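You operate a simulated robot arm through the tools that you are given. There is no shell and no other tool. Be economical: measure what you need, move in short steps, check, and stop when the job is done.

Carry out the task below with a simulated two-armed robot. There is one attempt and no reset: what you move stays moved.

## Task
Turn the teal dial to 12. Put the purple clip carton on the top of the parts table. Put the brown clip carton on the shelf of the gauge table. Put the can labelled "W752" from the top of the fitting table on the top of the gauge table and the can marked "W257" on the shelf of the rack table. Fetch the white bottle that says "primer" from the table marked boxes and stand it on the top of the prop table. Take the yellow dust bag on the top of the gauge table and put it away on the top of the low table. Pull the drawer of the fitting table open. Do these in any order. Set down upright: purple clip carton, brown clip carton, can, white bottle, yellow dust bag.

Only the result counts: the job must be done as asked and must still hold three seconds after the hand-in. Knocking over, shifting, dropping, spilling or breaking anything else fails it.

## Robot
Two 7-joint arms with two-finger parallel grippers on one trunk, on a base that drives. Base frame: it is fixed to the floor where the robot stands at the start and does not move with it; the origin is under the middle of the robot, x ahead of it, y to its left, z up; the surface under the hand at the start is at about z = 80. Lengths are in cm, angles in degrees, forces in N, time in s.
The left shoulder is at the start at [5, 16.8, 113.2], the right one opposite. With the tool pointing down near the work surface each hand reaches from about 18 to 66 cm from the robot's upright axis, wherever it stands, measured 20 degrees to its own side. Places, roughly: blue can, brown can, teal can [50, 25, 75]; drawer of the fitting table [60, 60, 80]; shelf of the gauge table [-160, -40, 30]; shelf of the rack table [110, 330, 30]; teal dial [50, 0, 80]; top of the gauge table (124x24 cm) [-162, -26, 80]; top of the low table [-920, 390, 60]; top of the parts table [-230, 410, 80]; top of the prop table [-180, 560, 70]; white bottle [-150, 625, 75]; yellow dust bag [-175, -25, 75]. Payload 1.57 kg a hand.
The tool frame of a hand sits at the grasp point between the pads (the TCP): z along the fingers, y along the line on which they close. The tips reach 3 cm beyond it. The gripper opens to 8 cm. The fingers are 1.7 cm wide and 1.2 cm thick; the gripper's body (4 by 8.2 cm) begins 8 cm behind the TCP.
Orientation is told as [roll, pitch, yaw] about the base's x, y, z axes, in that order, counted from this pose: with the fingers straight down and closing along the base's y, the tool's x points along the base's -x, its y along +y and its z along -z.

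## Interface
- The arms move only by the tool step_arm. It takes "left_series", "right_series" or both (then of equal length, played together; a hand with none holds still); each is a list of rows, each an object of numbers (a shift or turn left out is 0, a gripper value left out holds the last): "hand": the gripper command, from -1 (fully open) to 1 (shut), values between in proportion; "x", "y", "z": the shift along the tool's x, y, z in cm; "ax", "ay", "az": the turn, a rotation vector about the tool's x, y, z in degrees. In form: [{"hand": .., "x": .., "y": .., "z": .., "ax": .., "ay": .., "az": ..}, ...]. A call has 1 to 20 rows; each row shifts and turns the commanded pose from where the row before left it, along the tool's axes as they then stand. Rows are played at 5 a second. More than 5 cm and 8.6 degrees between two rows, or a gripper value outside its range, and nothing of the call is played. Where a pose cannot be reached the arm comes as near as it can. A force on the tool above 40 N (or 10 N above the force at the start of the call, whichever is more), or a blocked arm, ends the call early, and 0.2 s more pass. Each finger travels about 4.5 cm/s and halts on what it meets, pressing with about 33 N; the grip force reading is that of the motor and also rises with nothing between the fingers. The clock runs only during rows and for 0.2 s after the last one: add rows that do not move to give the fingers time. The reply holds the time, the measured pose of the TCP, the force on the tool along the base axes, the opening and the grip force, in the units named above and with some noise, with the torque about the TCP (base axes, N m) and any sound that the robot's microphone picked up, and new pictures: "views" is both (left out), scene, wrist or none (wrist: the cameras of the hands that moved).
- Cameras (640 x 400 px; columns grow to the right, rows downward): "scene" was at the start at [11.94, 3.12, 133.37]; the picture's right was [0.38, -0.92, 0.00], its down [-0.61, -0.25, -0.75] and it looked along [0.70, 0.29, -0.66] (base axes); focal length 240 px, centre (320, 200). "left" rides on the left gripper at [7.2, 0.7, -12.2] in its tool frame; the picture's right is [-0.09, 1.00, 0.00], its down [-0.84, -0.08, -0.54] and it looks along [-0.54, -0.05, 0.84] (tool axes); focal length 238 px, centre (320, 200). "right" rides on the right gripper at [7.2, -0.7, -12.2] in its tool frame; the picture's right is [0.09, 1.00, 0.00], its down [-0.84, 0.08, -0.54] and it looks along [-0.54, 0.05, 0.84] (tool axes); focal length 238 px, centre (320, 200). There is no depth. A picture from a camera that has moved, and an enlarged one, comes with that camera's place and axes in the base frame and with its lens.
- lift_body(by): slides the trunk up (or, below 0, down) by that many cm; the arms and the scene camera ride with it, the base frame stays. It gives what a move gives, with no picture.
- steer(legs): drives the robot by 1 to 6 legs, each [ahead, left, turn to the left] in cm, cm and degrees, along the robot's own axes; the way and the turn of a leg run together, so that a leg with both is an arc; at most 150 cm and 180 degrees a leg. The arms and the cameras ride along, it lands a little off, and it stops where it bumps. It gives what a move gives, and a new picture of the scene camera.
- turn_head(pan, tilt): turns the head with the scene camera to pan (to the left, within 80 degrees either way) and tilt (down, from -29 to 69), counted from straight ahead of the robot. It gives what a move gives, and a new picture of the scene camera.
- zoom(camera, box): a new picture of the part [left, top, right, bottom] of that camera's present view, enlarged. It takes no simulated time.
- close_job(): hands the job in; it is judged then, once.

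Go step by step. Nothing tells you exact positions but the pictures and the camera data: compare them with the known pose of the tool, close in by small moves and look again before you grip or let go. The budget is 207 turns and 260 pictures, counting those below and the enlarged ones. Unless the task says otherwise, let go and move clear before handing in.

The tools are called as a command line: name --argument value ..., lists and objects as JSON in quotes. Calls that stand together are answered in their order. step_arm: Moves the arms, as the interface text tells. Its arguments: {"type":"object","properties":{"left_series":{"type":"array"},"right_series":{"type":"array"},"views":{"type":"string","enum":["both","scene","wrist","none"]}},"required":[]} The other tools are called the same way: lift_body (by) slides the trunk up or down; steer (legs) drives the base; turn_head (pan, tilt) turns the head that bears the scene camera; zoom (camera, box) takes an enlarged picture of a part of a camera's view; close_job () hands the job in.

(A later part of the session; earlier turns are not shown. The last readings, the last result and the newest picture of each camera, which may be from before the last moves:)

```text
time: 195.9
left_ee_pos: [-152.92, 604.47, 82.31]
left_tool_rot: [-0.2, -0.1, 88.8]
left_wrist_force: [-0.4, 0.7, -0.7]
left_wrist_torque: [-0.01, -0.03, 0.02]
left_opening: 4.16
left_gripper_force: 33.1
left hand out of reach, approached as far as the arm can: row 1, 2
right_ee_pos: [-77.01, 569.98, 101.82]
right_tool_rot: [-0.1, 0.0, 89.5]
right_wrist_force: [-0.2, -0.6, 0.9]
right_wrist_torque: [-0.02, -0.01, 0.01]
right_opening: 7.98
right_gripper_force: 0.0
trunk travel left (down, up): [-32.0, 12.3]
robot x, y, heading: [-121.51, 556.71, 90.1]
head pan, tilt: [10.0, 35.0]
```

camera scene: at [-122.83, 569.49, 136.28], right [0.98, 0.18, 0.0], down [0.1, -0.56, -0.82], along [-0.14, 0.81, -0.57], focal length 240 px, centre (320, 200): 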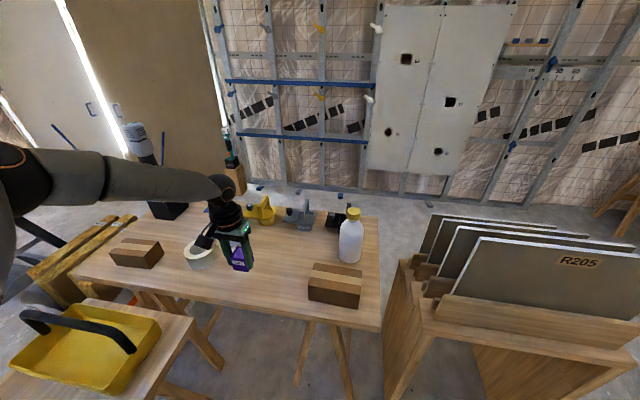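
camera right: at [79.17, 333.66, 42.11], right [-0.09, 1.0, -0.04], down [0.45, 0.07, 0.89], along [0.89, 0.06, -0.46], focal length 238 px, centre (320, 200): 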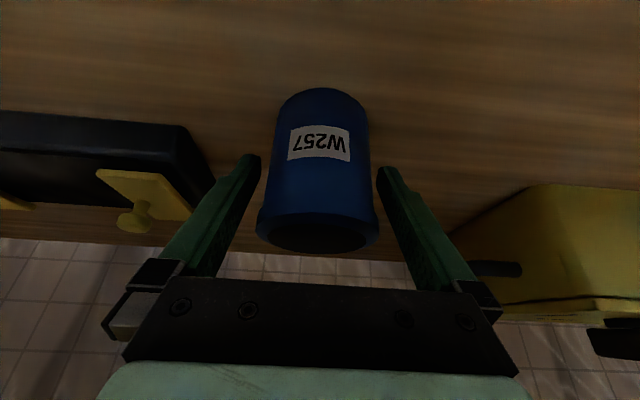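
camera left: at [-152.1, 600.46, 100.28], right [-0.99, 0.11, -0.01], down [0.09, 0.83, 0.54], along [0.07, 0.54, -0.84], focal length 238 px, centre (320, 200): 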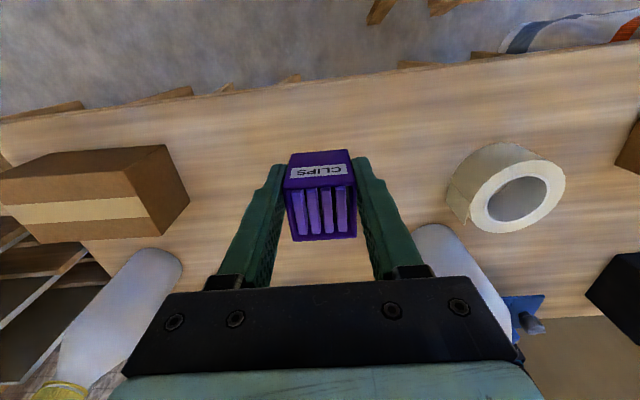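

Going lower with the arm runs out of reach, so I'll lower the trunk instead.

step_arm --left_series '[{"z": -3, "x": 1}, {"z": -3}, {}]' --views "none"

lift_body --by -8

```text
time: 196.7
left_ee_pos: [-152.94, 603.57, 88.34]
left_tool_rot: [-0.3, 0.1, 88.6]
left_wrist_force: [-0.3, 0.2, -0.8]
left_wrist_torque: [0.02, -0.03, 0.01]
left_opening: 4.13
left_gripper_force: 33.2
right_ee_pos: [-77.03, 569.84, 101.78]
right_tool_rot: [0.0, 0.1, 89.4]
right_wrist_force: [0.6, 0.3, -0.2]
right_wrist_torque: [0.01, 0.0, -0.02]
right_opening: 8.0
right_gripper_force: 0.1
trunk travel left (down, up): [-32.0, 12.3]
robot x, y, heading: [-121.22, 556.87, 90.3]
head pan, tilt: [10.0, 35.0]
```

```text
time: 197.9
left_ee_pos: [-152.92, 603.55, 80.29]
left_tool_rot: [-0.4, -0.1, 88.7]
left_wrist_force: [0.0, 0.8, -1.2]
left_wrist_torque: [-0.03, -0.02, 0.03]
left_opening: 4.16
left_gripper_force: 33.3
right_ee_pos: [-77.25, 569.9, 93.91]
right_tool_rot: [0.1, 0.0, 89.4]
right_wrist_force: [0.1, -0.7, 0.5]
right_wrist_torque: [0.02, 0.03, 0.0]
right_opening: 8.01
right_gripper_force: 0.1
trunk travel left (down, up): [-24.0, 20.3]
robot x, y, heading: [-121.32, 557.22, 90.3]
head pan, tilt: [10.0, 35.0]
```

steer --legs '[[6, 0, 0]]'

lift_body --by -1.5

zoom --camera "left" --box '[0, 0, 640, 400]'

```text
time: 198.9
left_ee_pos: [-152.9, 609.52, 80.23]
left_tool_rot: [-0.3, 0.0, 88.7]
left_wrist_force: [0.8, 0.0, -1.6]
left_wrist_torque: [-0.01, 0.03, -0.02]
left_opening: 4.13
left_gripper_force: 33.2
right_ee_pos: [-77.15, 575.77, 93.84]
right_tool_rot: [0.0, 0.0, 89.4]
right_wrist_force: [-0.6, -0.2, 0.0]
right_wrist_torque: [0.02, 0.02, 0.0]
right_opening: 7.99
right_gripper_force: 0.1
trunk travel left (down, up): [-24.0, 20.3]
robot x, y, heading: [-121.24, 562.57, 90.0]
head pan, tilt: [10.0, 35.0]
camera scene: at [-122.84, 575.44, 128.27], right [0.98, 0.18, 0.0], down [0.1, -0.57, -0.82], along [-0.14, 0.81, -0.57], focal length 240 px, centre (320, 200)
```

scene: 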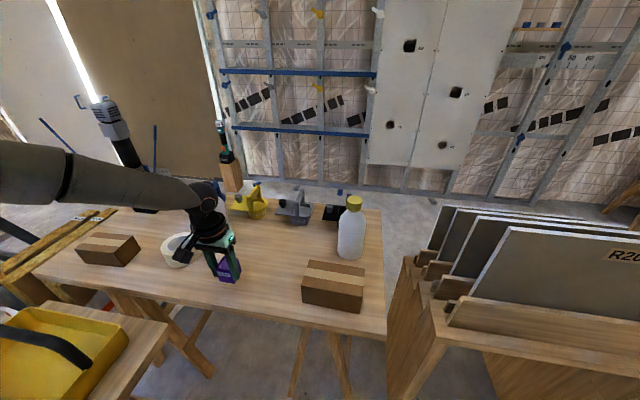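

```text
time: 199.5
left_ee_pos: [-152.99, 609.47, 78.81]
left_tool_rot: [-0.2, 0.0, 88.8]
left_wrist_force: [0.1, 0.1, -1.3]
left_wrist_torque: [0.01, 0.01, -0.01]
left_opening: 4.14
left_gripper_force: 32.9
right_ee_pos: [-77.09, 575.88, 92.29]
right_tool_rot: [0.0, -0.1, 89.4]
right_wrist_force: [0.2, -0.8, -0.3]
right_wrist_torque: [0.0, 0.02, -0.01]
right_opening: 8.02
right_gripper_force: 0.1
trunk travel left (down, up): [-22.5, 21.8]
robot x, y, heading: [-121.05, 563.01, 90.3]
head pan, tilt: [10.0, 35.0]
```

```text
1.00 times, centred on (320, 200) of left (not enlarged: the box is as wide or as high as the picture)
camera zoom: at [-153.9, 602.3, 90.88], right [-0.99, 0.11, 0.0], down [0.09, 0.83, 0.54], along [0.07, 0.54, -0.84], focal length 238 px, centre (320, 200)
```

zoom: 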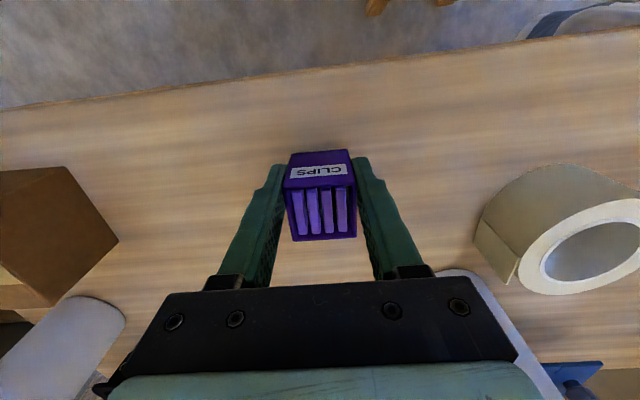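

Nearly touching. I'll lower a bit more until there's contact.

lift_body --by -1.0

lift_body --by -0.5

lift_body --by -0.5

```text
time: 200.1
left_ee_pos: [-152.89, 609.6, 78.18]
left_tool_rot: [-0.2, -0.4, 88.7]
left_wrist_force: [-5.3, -7.1, 31.7]
left_wrist_torque: [-0.35, 0.26, 0.0]
left_opening: 4.16
left_gripper_force: 32.7
right_ee_pos: [-77.08, 575.76, 91.47]
right_tool_rot: [0.1, -0.2, 89.3]
right_wrist_force: [-0.3, -0.3, 0.7]
right_wrist_torque: [-0.01, 0.05, 0.03]
right_opening: 8.0
right_gripper_force: 0.0
trunk travel left (down, up): [-21.5, 22.8]
robot x, y, heading: [-121.1, 562.34, 90.1]
head pan, tilt: [10.0, 35.0]
```

```text
time: 200.6
left_ee_pos: [-152.84, 609.61, 77.57]
left_tool_rot: [-0.2, -0.7, 88.7]
left_wrist_force: [-4.3, 2.2, 27.0]
left_wrist_torque: [0.27, 0.21, 0.1]
left_opening: 4.15
left_gripper_force: 33.0
right_ee_pos: [-77.07, 575.7, 90.78]
right_tool_rot: [0.1, -0.1, 89.4]
right_wrist_force: [-1.1, -1.5, 0.9]
right_wrist_torque: [0.0, -0.02, 0.01]
right_opening: 7.99
right_gripper_force: 0.1
trunk travel left (down, up): [-21.0, 23.3]
robot x, y, heading: [-121.4, 562.5, 90.2]
head pan, tilt: [10.0, 35.0]
```

```text
time: 201.2
left_ee_pos: [-152.79, 609.63, 77.16]
left_tool_rot: [-0.3, -0.5, 88.7]
left_wrist_force: [-2.5, 2.5, 28.9]
left_wrist_torque: [0.16, 0.25, 0.06]
left_opening: 4.14
left_gripper_force: 32.9
right_ee_pos: [-77.07, 575.72, 90.4]
right_tool_rot: [0.1, -0.2, 89.3]
right_wrist_force: [1.2, -0.2, 0.1]
right_wrist_torque: [0.01, 0.0, 0.02]
right_opening: 8.0
right_gripper_force: 0.1
trunk travel left (down, up): [-20.5, 23.8]
robot x, y, heading: [-121.79, 563.13, 90.2]
head pan, tilt: [10.0, 35.0]
```

The carton is seated (table at about z 73.5). I'll release, rise, and tilt the hand 40° forward.

step_arm --left_series '[{"hand": -0.3}, {"hand": -0.6}, {"hand": -0.6}, {"z": -3}, {"z": -4}, {"z": -4}, {"ay": -8}, {"ay": -8}, {"ay": -8}, {"ay": -8}, {"ay": -8}, {}]' --views "wrist"

```text
time: 203.8
left_ee_pos: [-153.0, 609.43, 87.9]
left_tool_rot: [-0.5, -40.2, 88.9]
left_wrist_force: [0.7, 0.3, 0.8]
left_wrist_torque: [0.02, 0.03, 0.0]
left_opening: 6.39
left_gripper_force: 0.1
right_ee_pos: [-77.1, 575.77, 90.27]
right_tool_rot: [0.0, -0.1, 89.4]
right_wrist_force: [0.1, -0.5, -0.4]
right_wrist_torque: [0.02, -0.03, -0.04]
right_opening: 8.01
right_gripper_force: 0.1
trunk travel left (down, up): [-20.5, 23.8]
robot x, y, heading: [-121.28, 562.76, 90.2]
head pan, tilt: [10.0, 35.0]
camera left: at [-154.06, 596.13, 92.38], right [-0.99, 0.09, 0.05], down [0.08, 0.29, 0.95], along [0.07, 0.95, -0.29], focal length 238 px, centre (320, 200)
```

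left: 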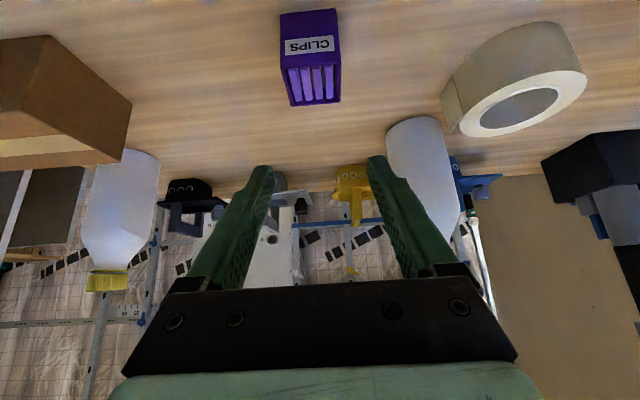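

The carton stands fine. I'll descend with the tilted hand and regrip.

step_arm --left_series '[{"z": 2.7, "x": 2.2}, {"z": 2.7, "x": 2.2}, {"z": 2.7, "x": 2.2}, {"hand": 0}, {"hand": 0.6}, {"hand": 0.6}, {"hand": 0.6}, {}]' --views "wrist"

```text
time: 205.6
left_ee_pos: [-153.11, 609.68, 77.29]
left_tool_rot: [-0.3, -40.0, 88.9]
left_wrist_force: [1.0, 0.7, 0.3]
left_wrist_torque: [0.01, -0.03, -0.01]
left_opening: 4.16
left_gripper_force: 33.4
right_ee_pos: [-77.09, 575.87, 90.25]
right_tool_rot: [0.1, -0.1, 89.4]
right_wrist_force: [-0.5, -0.5, 0.0]
right_wrist_torque: [0.02, 0.01, 0.0]
right_opening: 7.99
right_gripper_force: 0.0
trunk travel left (down, up): [-20.5, 23.8]
robot x, y, heading: [-121.47, 562.77, 90.2]
head pan, tilt: [10.0, 35.0]
camera left: at [-154.13, 596.35, 81.9], right [-0.99, 0.09, 0.05], down [0.08, 0.29, 0.95], along [0.07, 0.95, -0.3], focal length 238 px, centre (320, 200)
```

left: 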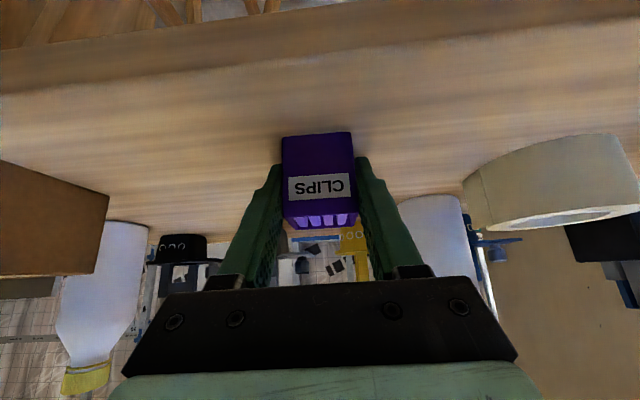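

Regripped. I'll lift, back out to open floor, turn to face -x, and go to the parts table's left end.

step_arm --left_series '[{"z": -2.9, "x": -2.4}, {"z": -2.9, "x": -2.4}, {"z": -2.9, "x": -2.4}, {"z": -2.9, "x": -2.4}, {}]' --views "none"

lift_body --by 9.5

steer --legs '[[-50, 0, 0], [0, -28, 0], [0, 0, 90], [0, 122, 0]]'

```text
time: 206.8
left_ee_pos: [-153.1, 609.58, 92.57]
left_tool_rot: [-0.4, -40.0, 88.8]
left_wrist_force: [-0.4, -0.6, -0.9]
left_wrist_torque: [-0.01, 0.01, -0.01]
left_opening: 4.13
left_gripper_force: 33.3
right_ee_pos: [-77.0, 575.79, 90.39]
right_tool_rot: [0.0, -0.1, 89.4]
right_wrist_force: [-1.1, 0.1, 0.5]
right_wrist_torque: [0.03, 0.02, 0.04]
right_opening: 7.98
right_gripper_force: 0.0
trunk travel left (down, up): [-20.5, 23.8]
robot x, y, heading: [-121.35, 562.5, 90.2]
head pan, tilt: [10.0, 35.0]
```

```text
time: 208.1
left_ee_pos: [-153.12, 609.53, 101.94]
left_tool_rot: [-0.3, -40.1, 89.0]
left_wrist_force: [-0.5, -0.6, -0.6]
left_wrist_torque: [0.0, -0.01, -0.02]
left_opening: 4.17
left_gripper_force: 33.3
right_ee_pos: [-77.2, 575.85, 99.83]
right_tool_rot: [0.0, -0.1, 89.5]
right_wrist_force: [-0.6, -0.8, 0.1]
right_wrist_torque: [-0.02, 0.0, -0.04]
right_opening: 7.99
right_gripper_force: 0.0
trunk travel left (down, up): [-30.0, 14.3]
robot x, y, heading: [-121.31, 562.79, 89.8]
head pan, tilt: [10.0, 35.0]
```

```text
time: 228.4
left_ee_pos: [-137.15, 354.27, 101.94]
left_tool_rot: [-0.3, -40.1, 179.9]
left_wrist_force: [0.2, -0.1, -0.5]
left_wrist_torque: [-0.01, -0.03, 0.03]
left_opening: 4.16
left_gripper_force: 32.6
right_ee_pos: [-104.65, 430.78, 99.83]
right_tool_rot: [0.1, 0.0, -179.7]
right_wrist_force: [-0.3, 0.6, -0.3]
right_wrist_torque: [0.0, -0.01, -0.01]
right_opening: 8.03
right_gripper_force: 0.2
trunk travel left (down, up): [-30.0, 14.3]
robot x, y, heading: [-90.87, 386.94, -178.8]
head pan, tilt: [10.0, 35.0]
camera scene: at [-103.47, 384.86, 134.28], right [-0.19, 0.98, 0.0], down [0.56, 0.11, -0.82], along [-0.8, -0.16, -0.57], focal length 240 px, centre (320, 200)
```

scene: 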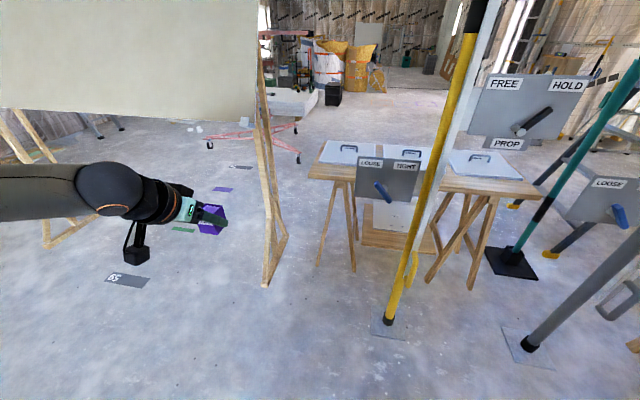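

I'll align: shift right 10 cm, move the hand in 7 cm, and drive ahead.

step_arm --left_series '[{"y": -3.5}, {"y": -3.5}, {}]' --views "none"

steer --legs '[[0, -10, -1.2], [50, 0, 0]]'

zoom --camera "left" --box '[0, 0, 640, 400]'

```text
time: 229.2
left_ee_pos: [-137.16, 361.32, 102.17]
left_tool_rot: [-0.4, -40.1, 179.9]
left_wrist_force: [-0.4, 0.0, -0.2]
left_wrist_torque: [0.01, -0.04, -0.01]
left_opening: 4.15
left_gripper_force: 32.8
right_ee_pos: [-104.67, 430.81, 99.85]
right_tool_rot: [0.0, 0.0, -179.6]
right_wrist_force: [-0.6, 0.3, 0.4]
right_wrist_torque: [0.01, -0.02, 0.0]
right_opening: 8.01
right_gripper_force: 0.0
trunk travel left (down, up): [-30.0, 14.3]
robot x, y, heading: [-91.06, 386.61, -179.2]
head pan, tilt: [10.0, 35.0]
```

```text
time: 233.3
left_ee_pos: [-188.48, 371.96, 102.15]
left_tool_rot: [-0.4, -40.2, 178.8]
left_wrist_force: [0.7, -0.2, 0.2]
left_wrist_torque: [0.01, 0.0, -0.04]
left_opening: 4.15
left_gripper_force: 33.2
right_ee_pos: [-154.81, 440.99, 99.83]
right_tool_rot: [0.1, 0.0, 179.3]
right_wrist_force: [-0.9, 0.0, 0.6]
right_wrist_torque: [-0.01, -0.02, -0.01]
right_opening: 7.99
right_gripper_force: 0.0
trunk travel left (down, up): [-30.0, 14.3]
robot x, y, heading: [-141.86, 396.33, -180.0]
head pan, tilt: [10.0, 35.0]
camera scene: at [-154.39, 394.81, 134.27], right [-0.17, 0.98, 0.0], down [0.57, 0.1, -0.82], along [-0.81, -0.14, -0.57], focal length 240 px, centre (320, 200)
```

scene: 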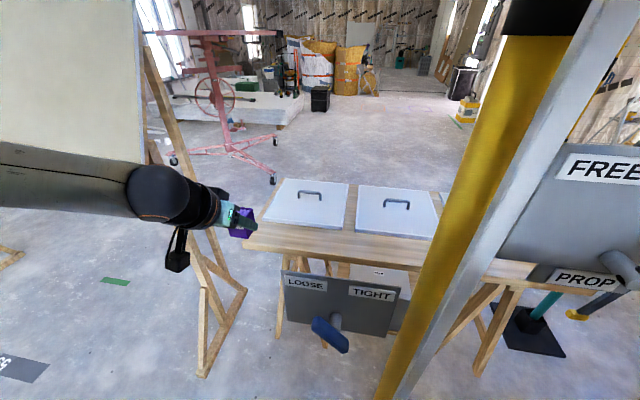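

```text
1.00 times, centred on (320, 200) of left (not enlarged: the box is as wide or as high as the picture)
camera zoom: at [-175.22, 370.86, 106.82], right [-0.09, -0.99, 0.05], down [-0.29, 0.08, 0.95], along [-0.95, 0.07, -0.3], focal length 238 px, centre (320, 200)
```

zoom: 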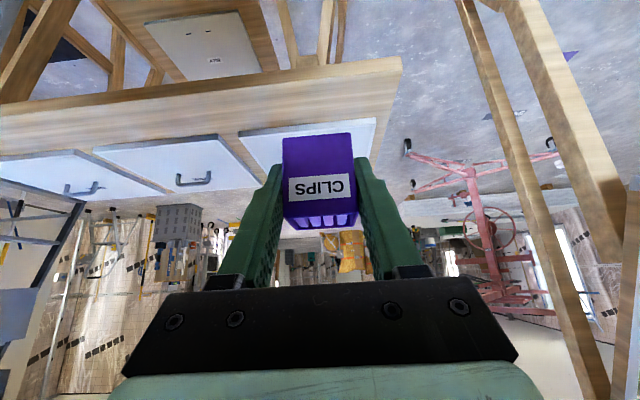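

The strip is x -204..-211 here. I'll move to x -207.3 with the carton about 3 cm above the surface.

step_arm --left_series '[{"z": 3.93, "x": -0.79}, {"z": 3.93, "x": -0.79}, {"z": 3.93, "x": -0.79}, {"z": 3.93, "x": -0.79}, {"z": 3.93, "x": -0.79}, {"z": 3.93, "x": -0.79}, {}]' --views "both"

```text
time: 234.9
left_ee_pos: [-204.37, 370.7, 89.5]
left_tool_rot: [-0.4, -40.0, 178.9]
left_wrist_force: [-0.1, 1.0, -0.4]
left_wrist_torque: [-0.01, -0.03, 0.01]
left_opening: 4.14
left_gripper_force: 33.4
left hand out of reach, approached as far as the arm can: row 5, 6
right_ee_pos: [-154.72, 440.87, 99.78]
right_tool_rot: [-0.1, 0.0, 179.3]
right_wrist_force: [-0.3, 0.6, 0.3]
right_wrist_torque: [-0.03, 0.01, -0.01]
right_opening: 7.99
right_gripper_force: 0.0
trunk travel left (down, up): [-30.0, 14.3]
robot x, y, heading: [-141.88, 396.4, -180.0]
head pan, tilt: [10.0, 35.0]
camera scene: at [-154.35, 394.81, 134.28], right [-0.17, 0.98, 0.0], down [0.56, 0.1, -0.82], along [-0.81, -0.14, -0.57], focal length 240 px, centre (320, 200)
camera left: at [-191.02, 369.63, 94.09], right [-0.1, -0.99, 0.05], down [-0.29, 0.08, 0.95], along [-0.95, 0.08, -0.29], focal length 238 px, centre (320, 200)
```

scene: 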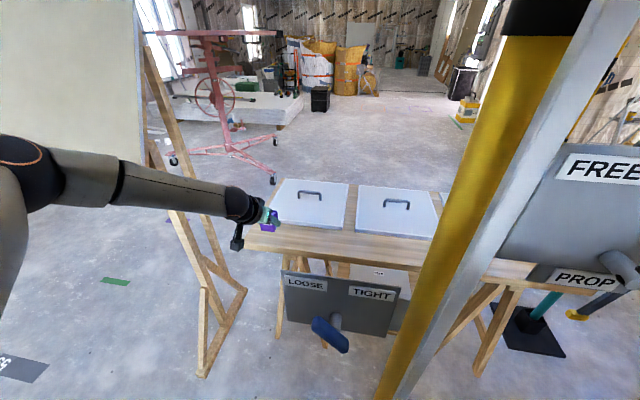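
left: 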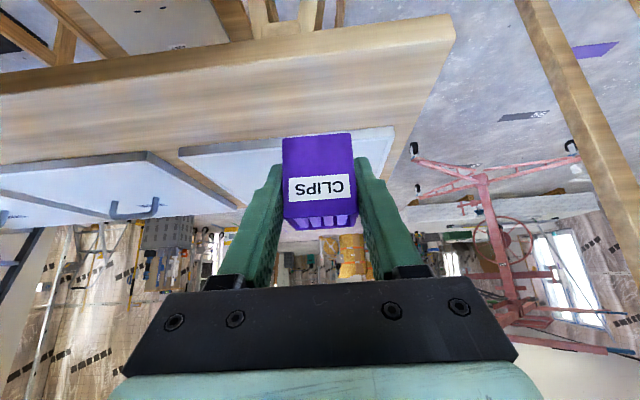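

Just short again. I'll back the command off one row, drive 4 cm closer and lower with the trunk.

step_arm --left_series '[{"z": -3.93, "x": 0.79}, {}]' --views "none"

steer --legs '[[3.5, 0, 0]]'

```text
time: 235.5
left_ee_pos: [-201.06, 370.51, 92.1]
left_tool_rot: [-0.4, -40.2, 178.8]
left_wrist_force: [-0.5, 0.1, -1.9]
left_wrist_torque: [0.0, 0.02, -0.02]
left_opening: 4.16
left_gripper_force: 32.9
right_ee_pos: [-154.77, 440.88, 99.88]
right_tool_rot: [0.0, 0.2, 179.2]
right_wrist_force: [-0.2, -0.6, -0.2]
right_wrist_torque: [0.02, 0.0, -0.01]
right_opening: 8.0
right_gripper_force: 0.0
trunk travel left (down, up): [-30.0, 14.3]
robot x, y, heading: [-142.07, 396.6, -179.9]
head pan, tilt: [10.0, 35.0]
```

```text
time: 236.3
left_ee_pos: [-204.67, 370.47, 92.12]
left_tool_rot: [-0.4, -40.0, 178.9]
left_wrist_force: [-0.4, 0.2, -1.2]
left_wrist_torque: [-0.01, -0.02, 0.02]
left_opening: 4.16
left_gripper_force: 32.7
right_ee_pos: [-158.36, 440.78, 99.84]
right_tool_rot: [0.0, 0.0, 179.4]
right_wrist_force: [0.1, 0.3, 0.0]
right_wrist_torque: [-0.03, -0.01, -0.01]
right_opening: 8.0
right_gripper_force: 0.0
trunk travel left (down, up): [-30.0, 14.3]
robot x, y, heading: [-145.6, 396.71, -179.9]
head pan, tilt: [10.0, 35.0]
camera scene: at [-157.95, 394.79, 134.26], right [-0.18, 0.98, 0.0], down [0.57, 0.1, -0.82], along [-0.81, -0.14, -0.57], focal length 240 px, centre (320, 200)
```

scene: 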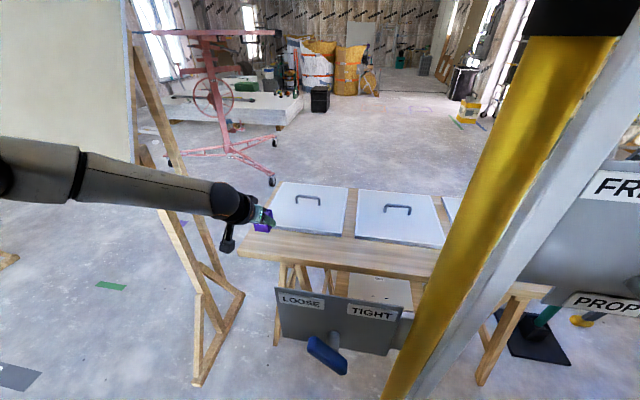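

steer --legs '[[2.5, 0, 0]]'

lift_body --by -6.5

zoom --camera "left" --box '[0, 0, 640, 400]'

zoom --camera "scene" --box '[200, 160, 360, 270]'

```text
time: 237.2
left_ee_pos: [-207.08, 370.41, 92.14]
left_tool_rot: [-0.4, -40.1, 178.9]
left_wrist_force: [-0.2, 0.4, -1.2]
left_wrist_torque: [0.0, -0.01, 0.02]
left_opening: 4.16
left_gripper_force: 33.4
right_ee_pos: [-160.76, 440.82, 99.81]
right_tool_rot: [-0.1, 0.0, 179.3]
right_wrist_force: [0.3, -1.1, 1.0]
right_wrist_torque: [-0.02, -0.03, 0.0]
right_opening: 8.01
right_gripper_force: 0.2
trunk travel left (down, up): [-30.0, 14.3]
robot x, y, heading: [-147.61, 396.57, -180.1]
head pan, tilt: [10.0, 35.0]
camera scene: at [-160.44, 394.79, 134.26], right [-0.18, 0.98, 0.0], down [0.57, 0.1, -0.82], along [-0.81, -0.14, -0.57], focal length 240 px, centre (320, 200)
```

scene: 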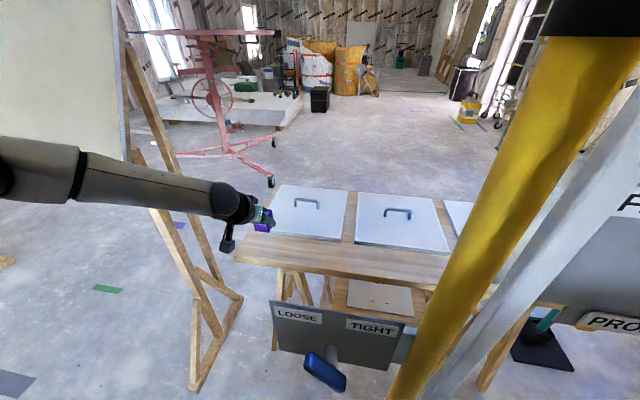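

```text
time: 238.2
left_ee_pos: [-207.05, 370.5, 85.63]
left_tool_rot: [-0.4, -40.1, 178.9]
left_wrist_force: [-0.3, -0.5, -0.7]
left_wrist_torque: [0.05, 0.01, -0.02]
left_opening: 4.12
left_gripper_force: 33.2
right_ee_pos: [-160.75, 440.79, 93.41]
right_tool_rot: [0.0, 0.0, 179.4]
right_wrist_force: [-0.6, 0.2, -0.3]
right_wrist_torque: [0.02, 0.05, 0.0]
right_opening: 8.0
right_gripper_force: 0.1
trunk travel left (down, up): [-23.5, 20.8]
robot x, y, heading: [-148.07, 396.53, -179.7]
head pan, tilt: [10.0, 35.0]
```

```text
1.00 times, centred on (320, 200) of left (not enlarged: the box is as wide or as high as the picture)
camera zoom: at [-193.79, 369.47, 90.3], right [-0.09, -0.99, 0.05], down [-0.29, 0.08, 0.95], along [-0.95, 0.07, -0.3], focal length 238 px, centre (320, 200)
```

zoom: 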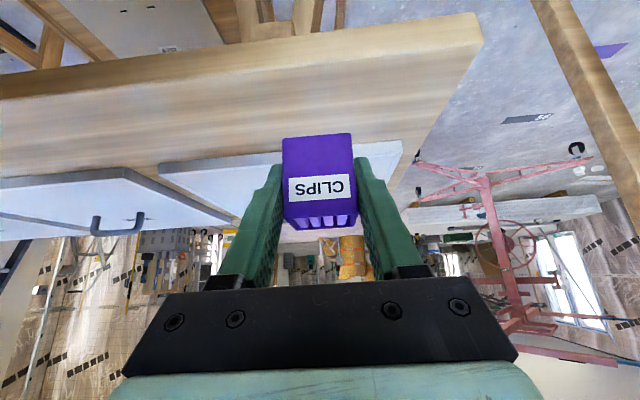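

```text
3.64 times, centred on (280, 215) of scene
camera zoom: at [-160.33, 394.79, 127.78], right [-0.18, 0.98, 0.0], down [0.56, 0.1, -0.82], along [-0.81, -0.14, -0.57], focal length 874 px, centre (466, 146)
```

zoom: 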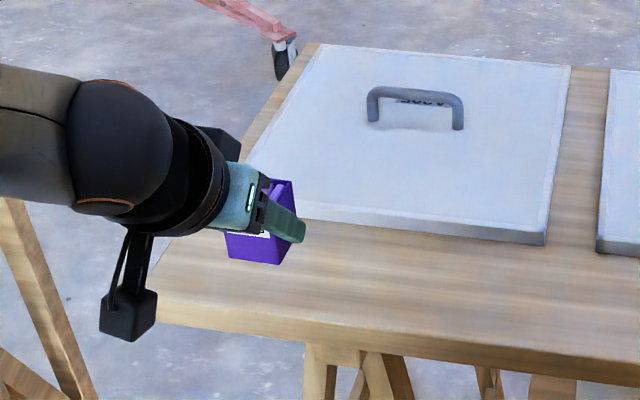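

The carton seems closer to the plate than to the edge. I'll come back 1 cm and then lower gently with the trunk.

step_arm --left_series '[{"z": -0.6, "x": 0.7}, {}]' --views "none"

lift_body --by -1.2

lift_body --by -0.5

zoom --camera "scene" --box '[200, 160, 360, 270]'

```text
time: 238.8
left_ee_pos: [-206.21, 370.5, 85.64]
left_tool_rot: [-0.2, -40.1, 178.7]
left_wrist_force: [-0.2, -0.3, -0.8]
left_wrist_torque: [0.0, -0.02, 0.01]
left_opening: 4.14
left_gripper_force: 32.4
right_ee_pos: [-160.77, 440.7, 93.38]
right_tool_rot: [-0.1, 0.0, 179.3]
right_wrist_force: [-0.4, 1.0, 0.2]
right_wrist_torque: [0.0, -0.01, 0.0]
right_opening: 8.0
right_gripper_force: 0.0
trunk travel left (down, up): [-23.5, 20.8]
robot x, y, heading: [-147.78, 396.23, -179.7]
head pan, tilt: [10.0, 35.0]
```

```text
time: 239.4
left_ee_pos: [-206.09, 370.46, 84.46]
left_tool_rot: [-0.3, -40.1, 178.9]
left_wrist_force: [0.2, -0.1, -0.4]
left_wrist_torque: [-0.01, 0.03, 0.0]
left_opening: 4.13
left_gripper_force: 32.7
right_ee_pos: [-160.75, 440.88, 92.14]
right_tool_rot: [0.1, 0.0, 179.5]
right_wrist_force: [0.0, -0.8, 0.7]
right_wrist_torque: [-0.01, 0.0, 0.0]
right_opening: 8.01
right_gripper_force: 0.1
trunk travel left (down, up): [-22.3, 22.0]
robot x, y, heading: [-147.47, 396.42, -179.8]
head pan, tilt: [10.0, 35.0]
```

```text
time: 239.9
left_ee_pos: [-206.14, 370.4, 84.03]
left_tool_rot: [-0.5, -40.1, 178.8]
left_wrist_force: [0.0, 1.4, -1.0]
left_wrist_torque: [0.0, 0.0, -0.03]
left_opening: 4.14
left_gripper_force: 33.3
right_ee_pos: [-160.72, 440.81, 91.54]
right_tool_rot: [0.0, 0.1, 179.4]
right_wrist_force: [-1.0, 0.3, 0.5]
right_wrist_torque: [0.0, 0.02, 0.0]
right_opening: 8.02
right_gripper_force: 0.0
trunk travel left (down, up): [-21.8, 22.5]
robot x, y, heading: [-148.04, 396.19, -179.7]
head pan, tilt: [10.0, 35.0]
```

```text
3.64 times, centred on (280, 215) of scene
camera zoom: at [-160.33, 394.79, 126.08], right [-0.18, 0.98, 0.0], down [0.56, 0.1, -0.82], along [-0.81, -0.14, -0.57], focal length 874 px, centre (466, 146)
```

zoom: 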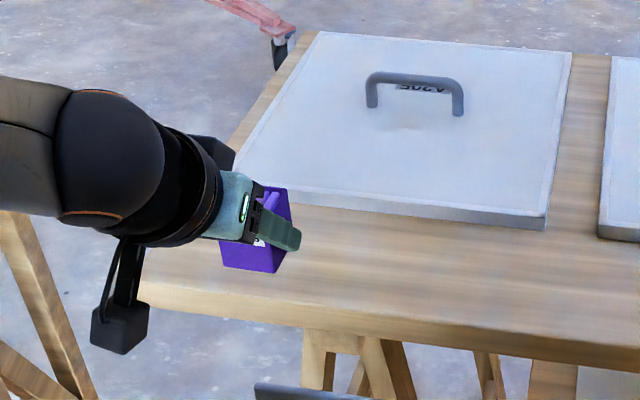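

lift_body --by -0.6

lift_body --by -0.5

```text
time: 240.5
left_ee_pos: [-206.11, 370.49, 83.43]
left_tool_rot: [-0.5, -40.1, 178.8]
left_wrist_force: [-0.2, 0.7, -0.7]
left_wrist_torque: [-0.03, -0.04, 0.0]
left_opening: 4.16
left_gripper_force: 33.1
right_ee_pos: [-160.79, 440.83, 91.0]
right_tool_rot: [0.0, -0.1, 179.3]
right_wrist_force: [-0.1, 0.3, -0.6]
right_wrist_torque: [0.01, 0.02, 0.04]
right_opening: 8.0
right_gripper_force: 0.1
trunk travel left (down, up): [-21.2, 23.1]
robot x, y, heading: [-148.12, 396.37, -180.1]
head pan, tilt: [10.0, 35.0]
```

```text
time: 241.0
left_ee_pos: [-206.13, 370.43, 82.86]
left_tool_rot: [-0.5, -40.1, 178.9]
left_wrist_force: [1.2, 0.1, -0.5]
left_wrist_torque: [0.0, 0.01, 0.02]
left_opening: 4.15
left_gripper_force: 33.1
right_ee_pos: [-160.75, 440.92, 90.49]
right_tool_rot: [0.0, 0.0, 179.3]
right_wrist_force: [0.2, 0.5, -0.4]
right_wrist_torque: [0.01, 0.02, 0.02]
right_opening: 8.02
right_gripper_force: 0.1
trunk travel left (down, up): [-20.7, 23.6]
robot x, y, heading: [-148.01, 396.18, -179.8]
head pan, tilt: [10.0, 35.0]
```

lift_body --by -0.4

lift_body --by -0.4

zoom --camera "scene" --box '[220, 190, 320, 260]'

```text
time: 241.6
left_ee_pos: [-206.09, 370.48, 82.48]
left_tool_rot: [-0.4, -40.2, 179.0]
left_wrist_force: [0.1, -0.4, -1.0]
left_wrist_torque: [0.01, -0.03, -0.01]
left_opening: 4.14
left_gripper_force: 32.7
right_ee_pos: [-160.73, 440.8, 90.12]
right_tool_rot: [0.0, -0.1, 179.4]
right_wrist_force: [-1.0, 0.6, 0.1]
right_wrist_torque: [0.02, 0.01, 0.01]
right_opening: 8.0
right_gripper_force: 0.0
trunk travel left (down, up): [-20.3, 24.0]
robot x, y, heading: [-148.0, 396.28, -179.7]
head pan, tilt: [10.0, 35.0]
```

```text
time: 242.1
left_ee_pos: [-206.14, 370.35, 82.11]
left_tool_rot: [-0.5, -40.1, 178.9]
left_wrist_force: [-0.1, 0.6, -0.2]
left_wrist_torque: [0.02, 0.04, -0.03]
left_opening: 4.14
left_gripper_force: 32.7
right_ee_pos: [-160.79, 440.75, 89.65]
right_tool_rot: [0.0, 0.0, 179.4]
right_wrist_force: [-0.1, 0.3, 0.4]
right_wrist_torque: [0.01, 0.0, 0.01]
right_opening: 8.0
right_gripper_force: 0.1
trunk travel left (down, up): [-19.9, 24.4]
robot x, y, heading: [-147.89, 396.51, -180.3]
head pan, tilt: [10.0, 35.0]
```

```text
5.71 times, centred on (270, 225) of scene
camera zoom: at [-160.33, 394.79, 124.18], right [-0.18, 0.98, 0.0], down [0.56, 0.1, -0.82], along [-0.81, -0.14, -0.57], focal length 1373 px, centre (606, 57)
```

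zoom: 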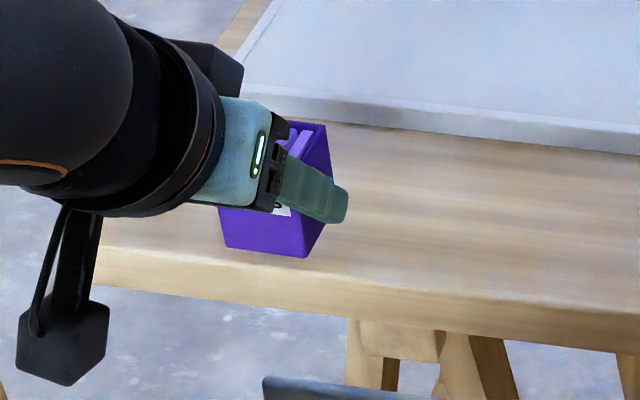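

No contact yet, and there's more room toward the plate, so I'll go 1.3 cm forward and keep lowering.

step_arm --left_series '[{"z": 0.84, "x": -1.0}, {}]' --views "none"

lift_body --by -0.5

lift_body --by -0.5

```text
time: 242.7
left_ee_pos: [-207.47, 370.4, 82.11]
left_tool_rot: [-0.4, -40.1, 178.9]
left_wrist_force: [-0.6, -0.2, -0.9]
left_wrist_torque: [0.01, 0.01, -0.01]
left_opening: 4.13
left_gripper_force: 33.0
right_ee_pos: [-160.84, 440.73, 89.75]
right_tool_rot: [0.0, 0.0, 179.3]
right_wrist_force: [0.7, 0.8, 0.2]
right_wrist_torque: [-0.02, 0.03, 0.04]
right_opening: 8.03
right_gripper_force: 0.1
trunk travel left (down, up): [-19.9, 24.4]
robot x, y, heading: [-147.68, 396.47, -180.0]
head pan, tilt: [10.0, 35.0]
```

```text
time: 243.2
left_ee_pos: [-207.48, 370.58, 81.48]
left_tool_rot: [-0.5, -40.2, 178.9]
left_wrist_force: [-0.4, 0.2, -1.0]
left_wrist_torque: [0.0, 0.03, -0.03]
left_opening: 4.15
left_gripper_force: 33.4
right_ee_pos: [-160.7, 440.78, 89.24]
right_tool_rot: [0.0, 0.0, 179.4]
right_wrist_force: [-1.0, -0.3, 0.3]
right_wrist_torque: [0.01, 0.0, 0.03]
right_opening: 8.01
right_gripper_force: 0.1
trunk travel left (down, up): [-19.4, 24.9]
robot x, y, heading: [-147.77, 396.61, -179.8]
head pan, tilt: [10.0, 35.0]
```

```text
time: 243.8
left_ee_pos: [-207.47, 370.45, 81.12]
left_tool_rot: [-0.4, -40.1, 178.9]
left_wrist_force: [0.4, 0.6, -1.3]
left_wrist_torque: [-0.04, -0.02, -0.01]
left_opening: 4.13
left_gripper_force: 32.4
right_ee_pos: [-160.87, 440.81, 88.81]
right_tool_rot: [0.0, -0.1, 179.4]
right_wrist_force: [0.1, -0.3, 0.5]
right_wrist_torque: [0.01, 0.02, -0.02]
right_opening: 7.99
right_gripper_force: 0.0
trunk travel left (down, up): [-18.9, 25.4]
robot x, y, heading: [-147.65, 396.12, -179.7]
head pan, tilt: [10.0, 35.0]
```

lift_body --by -0.5

zoom --camera "left" --box '[200, 60, 440, 260]'

zoom --camera "scene" --box '[220, 190, 320, 260]'

```text
time: 244.3
left_ee_pos: [-207.5, 370.43, 80.54]
left_tool_rot: [-0.4, -40.2, 178.9]
left_wrist_force: [0.0, -0.8, 0.6]
left_wrist_torque: [0.0, 0.01, 0.03]
left_opening: 4.13
left_gripper_force: 33.0
right_ee_pos: [-160.69, 440.75, 88.22]
right_tool_rot: [0.0, 0.1, 179.4]
right_wrist_force: [-0.3, -0.6, -0.7]
right_wrist_torque: [0.04, 0.01, -0.01]
right_opening: 8.0
right_gripper_force: 0.1
trunk travel left (down, up): [-18.4, 25.9]
robot x, y, heading: [-148.14, 396.57, -179.8]
head pan, tilt: [10.0, 35.0]
```

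```text
2.00 times, centred on (320, 160) of left
camera zoom: at [-194.19, 369.45, 85.21], right [-0.09, -0.99, 0.05], down [-0.29, 0.08, 0.95], along [-0.95, 0.07, -0.3], focal length 477 px, centre (320, 280)
```

zoom: 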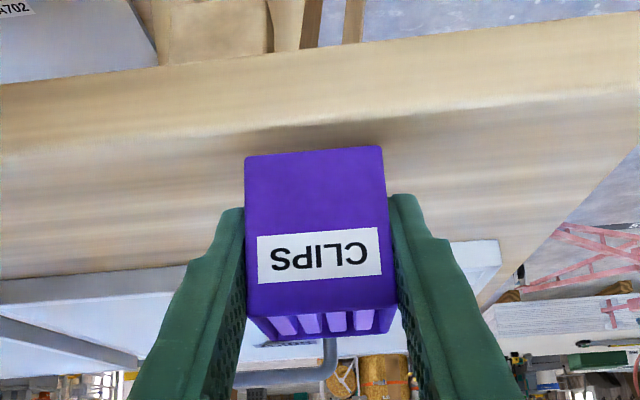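

```text
5.71 times, centred on (270, 225) of scene
camera zoom: at [-160.33, 394.79, 122.68], right [-0.18, 0.98, 0.0], down [0.56, 0.1, -0.82], along [-0.81, -0.14, -0.57], focal length 1373 px, centre (606, 57)
```

zoom: 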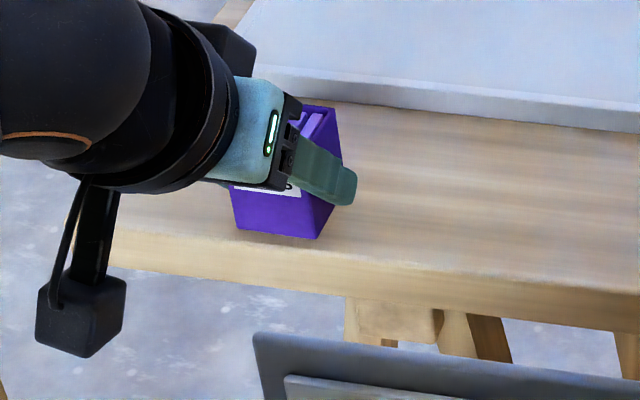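

It's close to the surface, with about 1 cm margin to the front edge and 4 cm or more to the plate. I'll go another 1.3 cm forward and lower to contact.

step_arm --left_series '[{"z": 0.84, "x": -1.0}, {}]' --views "none"

lift_body --by -0.5

lift_body --by -0.4

```text
time: 244.9
left_ee_pos: [-208.81, 370.49, 80.52]
left_tool_rot: [-0.4, -40.2, 178.9]
left_wrist_force: [0.2, 0.5, -0.6]
left_wrist_torque: [-0.01, 0.01, 0.0]
left_opening: 4.14
left_gripper_force: 33.0
right_ee_pos: [-160.8, 440.88, 88.18]
right_tool_rot: [0.0, 0.0, 179.4]
right_wrist_force: [-0.3, -0.2, -0.5]
right_wrist_torque: [-0.02, 0.01, 0.0]
right_opening: 7.97
right_gripper_force: 0.1
trunk travel left (down, up): [-18.4, 25.9]
robot x, y, heading: [-147.88, 396.41, -179.7]
head pan, tilt: [10.0, 35.0]
```

```text
time: 245.4
left_ee_pos: [-208.74, 370.53, 80.0]
left_tool_rot: [-0.4, -40.1, 178.9]
left_wrist_force: [-0.6, 0.0, -0.6]
left_wrist_torque: [-0.03, -0.02, 0.03]
left_opening: 4.13
left_gripper_force: 32.9
right_ee_pos: [-160.76, 440.72, 87.82]
right_tool_rot: [0.0, 0.0, 179.4]
right_wrist_force: [0.1, 0.4, 0.4]
right_wrist_torque: [-0.02, 0.01, 0.0]
right_opening: 7.98
right_gripper_force: 0.0
trunk travel left (down, up): [-17.9, 26.4]
robot x, y, heading: [-147.72, 396.38, -180.0]
head pan, tilt: [10.0, 35.0]
```

```text
time: 246.0
left_ee_pos: [-208.74, 370.45, 79.62]
left_tool_rot: [-0.4, -40.2, 178.8]
left_wrist_force: [-0.7, -0.2, -0.1]
left_wrist_torque: [0.01, -0.01, 0.01]
left_opening: 4.15
left_gripper_force: 33.0
right_ee_pos: [-160.86, 440.8, 87.32]
right_tool_rot: [0.0, 0.0, 179.4]
right_wrist_force: [-0.7, -1.1, -0.4]
right_wrist_torque: [-0.03, 0.02, -0.04]
right_opening: 7.98
right_gripper_force: 0.1
trunk travel left (down, up): [-17.5, 26.8]
robot x, y, heading: [-147.67, 396.65, -180.2]
head pan, tilt: [10.0, 35.0]
```

lift_body --by -0.6

lift_body --by -0.5

zoom --camera "scene" --box '[220, 180, 320, 250]'

```text
time: 246.5
left_ee_pos: [-208.81, 370.45, 79.34]
left_tool_rot: [-0.3, -40.3, 178.9]
left_wrist_force: [0.9, -0.7, 8.8]
left_wrist_torque: [-0.21, -0.06, 0.03]
left_opening: 4.13
left_gripper_force: 33.0
right_ee_pos: [-160.64, 440.74, 86.73]
right_tool_rot: [0.0, -0.2, 179.4]
right_wrist_force: [0.5, -0.4, -0.3]
right_wrist_torque: [0.02, 0.01, 0.04]
right_opening: 8.01
right_gripper_force: 0.0
trunk travel left (down, up): [-16.9, 27.4]
robot x, y, heading: [-147.91, 396.42, -179.9]
head pan, tilt: [10.0, 35.0]
```

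```text
time: 247.1
left_ee_pos: [-208.9, 370.43, 79.36]
left_tool_rot: [-0.4, -40.9, 178.9]
left_wrist_force: [3.8, -4.9, 30.3]
left_wrist_torque: [-0.12, -0.45, 0.01]
left_opening: 4.15
left_gripper_force: 33.0
right_ee_pos: [-160.46, 440.73, 86.23]
right_tool_rot: [0.1, -0.2, 179.4]
right_wrist_force: [0.0, -0.1, -0.2]
right_wrist_torque: [0.02, 0.02, -0.04]
right_opening: 8.0
right_gripper_force: 0.1
trunk travel left (down, up): [-16.4, 27.9]
robot x, y, heading: [-147.71, 396.65, -179.9]
head pan, tilt: [10.0, 35.0]
```

```text
5.71 times, centred on (270, 215) of scene
camera zoom: at [-160.02, 394.87, 120.76], right [-0.18, 0.98, 0.0], down [0.56, 0.1, -0.82], along [-0.81, -0.14, -0.57], focal length 1373 px, centre (606, 114)
```

zoom: 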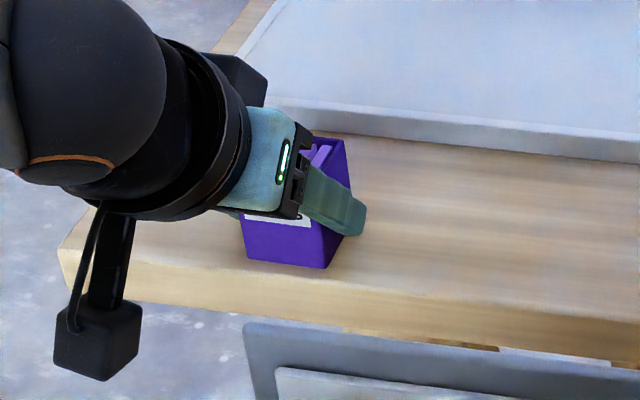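

Contact. The table is at about z 75.5 and the carton sits well on the strip. I'll relieve pressure, open and withdraw along the tool axis.

lift_body --by 0.5

step_arm --left_series '[{"hand": -0.1}, {"hand": -0.5}, {"hand": -0.5}, {"z": -2}, {"z": -3}, {"z": -4}, {"z": -4}, {}]' --views "both"

```text
time: 247.6
left_ee_pos: [-208.79, 370.58, 79.29]
left_tool_rot: [-0.3, -40.3, 178.8]
left_wrist_force: [-5.6, -1.9, 16.3]
left_wrist_torque: [-0.03, 0.56, 0.03]
left_opening: 4.13
left_gripper_force: 32.8
right_ee_pos: [-160.62, 440.82, 86.72]
right_tool_rot: [0.1, -0.1, 179.3]
right_wrist_force: [0.0, -0.2, -0.2]
right_wrist_torque: [-0.06, 0.02, -0.03]
right_opening: 8.03
right_gripper_force: 0.0
trunk travel left (down, up): [-16.9, 27.4]
robot x, y, heading: [-147.89, 396.26, -180.1]
head pan, tilt: [10.0, 35.0]
```

```text
time: 249.4
left_ee_pos: [-200.44, 370.05, 89.02]
left_tool_rot: [-0.3, -40.0, 179.0]
left_wrist_force: [-0.9, -0.7, -0.8]
left_wrist_torque: [0.01, -0.01, -0.03]
left_opening: 5.99
left_gripper_force: 0.1
right_ee_pos: [-160.78, 440.92, 86.77]
right_tool_rot: [0.0, -0.1, 179.4]
right_wrist_force: [-0.2, 0.6, 0.5]
right_wrist_torque: [-0.01, -0.03, -0.02]
right_opening: 8.01
right_gripper_force: 0.0
trunk travel left (down, up): [-16.9, 27.4]
robot x, y, heading: [-147.65, 396.46, -179.9]
head pan, tilt: [10.0, 35.0]
camera scene: at [-160.32, 394.8, 121.18], right [-0.18, 0.98, 0.0], down [0.56, 0.1, -0.82], along [-0.81, -0.14, -0.57], focal length 240 px, centre (320, 200)
camera left: at [-187.1, 369.1, 93.54], right [-0.09, -0.99, 0.05], down [-0.29, 0.08, 0.95], along [-0.95, 0.07, -0.3], focal length 238 px, centre (320, 200)
```

scene: 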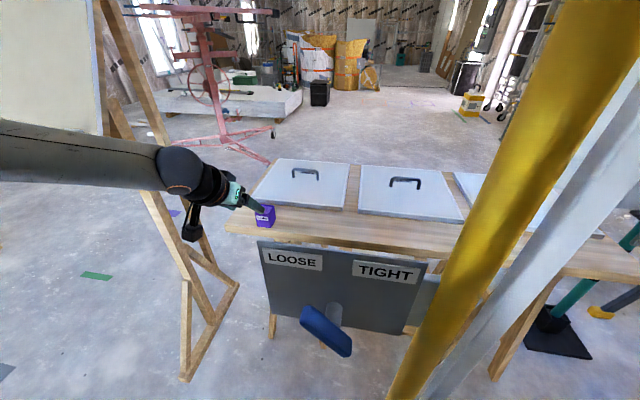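
left: 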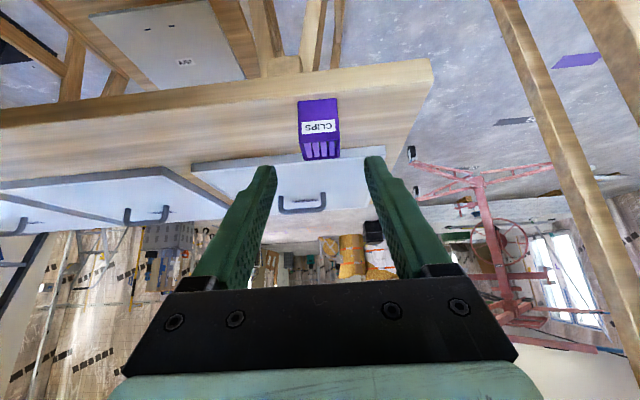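

The purple carton stands on the parts table. Now for the bottle: I'll drive back round to the boxes table, with the left hand ready at a forward tilt.

step_arm --left_series '[{"z": -4}, {"z": -4}, {"z": -3, "x": -3}, {"x": -4, "hand": -1}, {}]' --views "none"

steer --legs '[[-55, 0, 0], [0, -115, 0], [0, 0, -90], [35, 0, 0], [0, 38, 0]]'

turn_head --pan 20 --tilt 35

```text
time: 250.6
left_ee_pos: [-198.77, 369.93, 101.94]
left_tool_rot: [-0.4, -39.8, 178.9]
left_wrist_force: [-0.3, -0.1, -0.1]
left_wrist_torque: [0.0, -0.01, 0.0]
left_opening: 8.02
left_gripper_force: 0.1
right_ee_pos: [-160.76, 440.68, 86.72]
right_tool_rot: [-0.1, 0.0, 179.3]
right_wrist_force: [0.7, 0.7, 0.8]
right_wrist_torque: [0.01, -0.01, 0.0]
right_opening: 8.01
right_gripper_force: 0.1
trunk travel left (down, up): [-16.9, 27.4]
robot x, y, heading: [-147.67, 396.34, -179.8]
head pan, tilt: [10.0, 35.0]
```

```text
time: 273.0
left_ee_pos: [-159.04, 597.71, 101.93]
left_tool_rot: [-0.4, -40.0, 88.8]
left_wrist_force: [-0.9, 0.3, -0.2]
left_wrist_torque: [0.02, -0.01, 0.0]
left_opening: 7.99
left_gripper_force: 0.1
right_ee_pos: [-88.31, 559.66, 86.81]
right_tool_rot: [-0.1, 0.1, 89.2]
right_wrist_force: [-0.1, -0.4, -0.4]
right_wrist_torque: [-0.03, 0.0, 0.01]
right_opening: 7.99
right_gripper_force: 0.1
trunk travel left (down, up): [-16.9, 27.4]
robot x, y, heading: [-132.36, 546.87, 89.9]
head pan, tilt: [10.0, 35.0]
camera scene: at [-134.05, 559.37, 121.18], right [0.99, 0.17, 0.0], down [0.1, -0.56, -0.82], along [-0.14, 0.81, -0.57], focal length 240 px, centre (320, 200)
```

scene: 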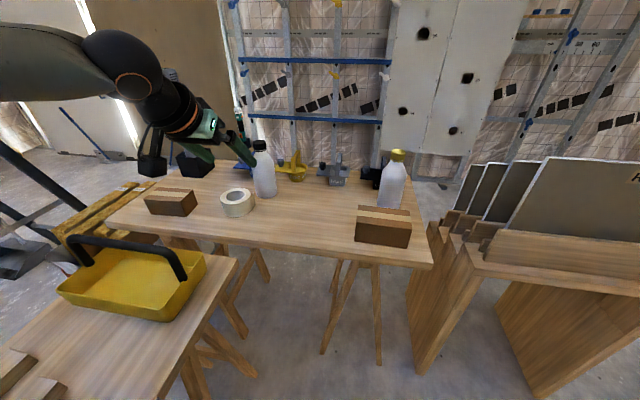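

```text
time: 273.7
left_ee_pos: [-158.99, 597.83, 101.92]
left_tool_rot: [-0.4, -40.1, 88.7]
left_wrist_force: [-1.2, -0.2, 0.3]
left_wrist_torque: [0.02, 0.02, 0.01]
left_opening: 8.01
left_gripper_force: 0.1
right_ee_pos: [-88.29, 559.61, 86.74]
right_tool_rot: [0.0, 0.0, 89.1]
right_wrist_force: [0.6, -0.5, -0.5]
right_wrist_torque: [0.0, 0.0, -0.03]
right_opening: 8.02
right_gripper_force: 0.2
trunk travel left (down, up): [-16.9, 27.4]
robot x, y, heading: [-132.23, 546.81, 90.0]
head pan, tilt: [20.0, 35.0]
camera scene: at [-135.53, 558.98, 121.18], right [0.94, 0.34, 0.0], down [0.2, -0.54, -0.82], along [-0.28, 0.77, -0.57], focal length 240 px, centre (320, 200)
```

scene: 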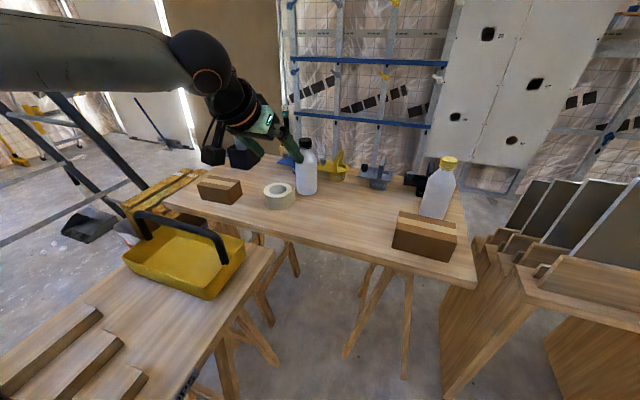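

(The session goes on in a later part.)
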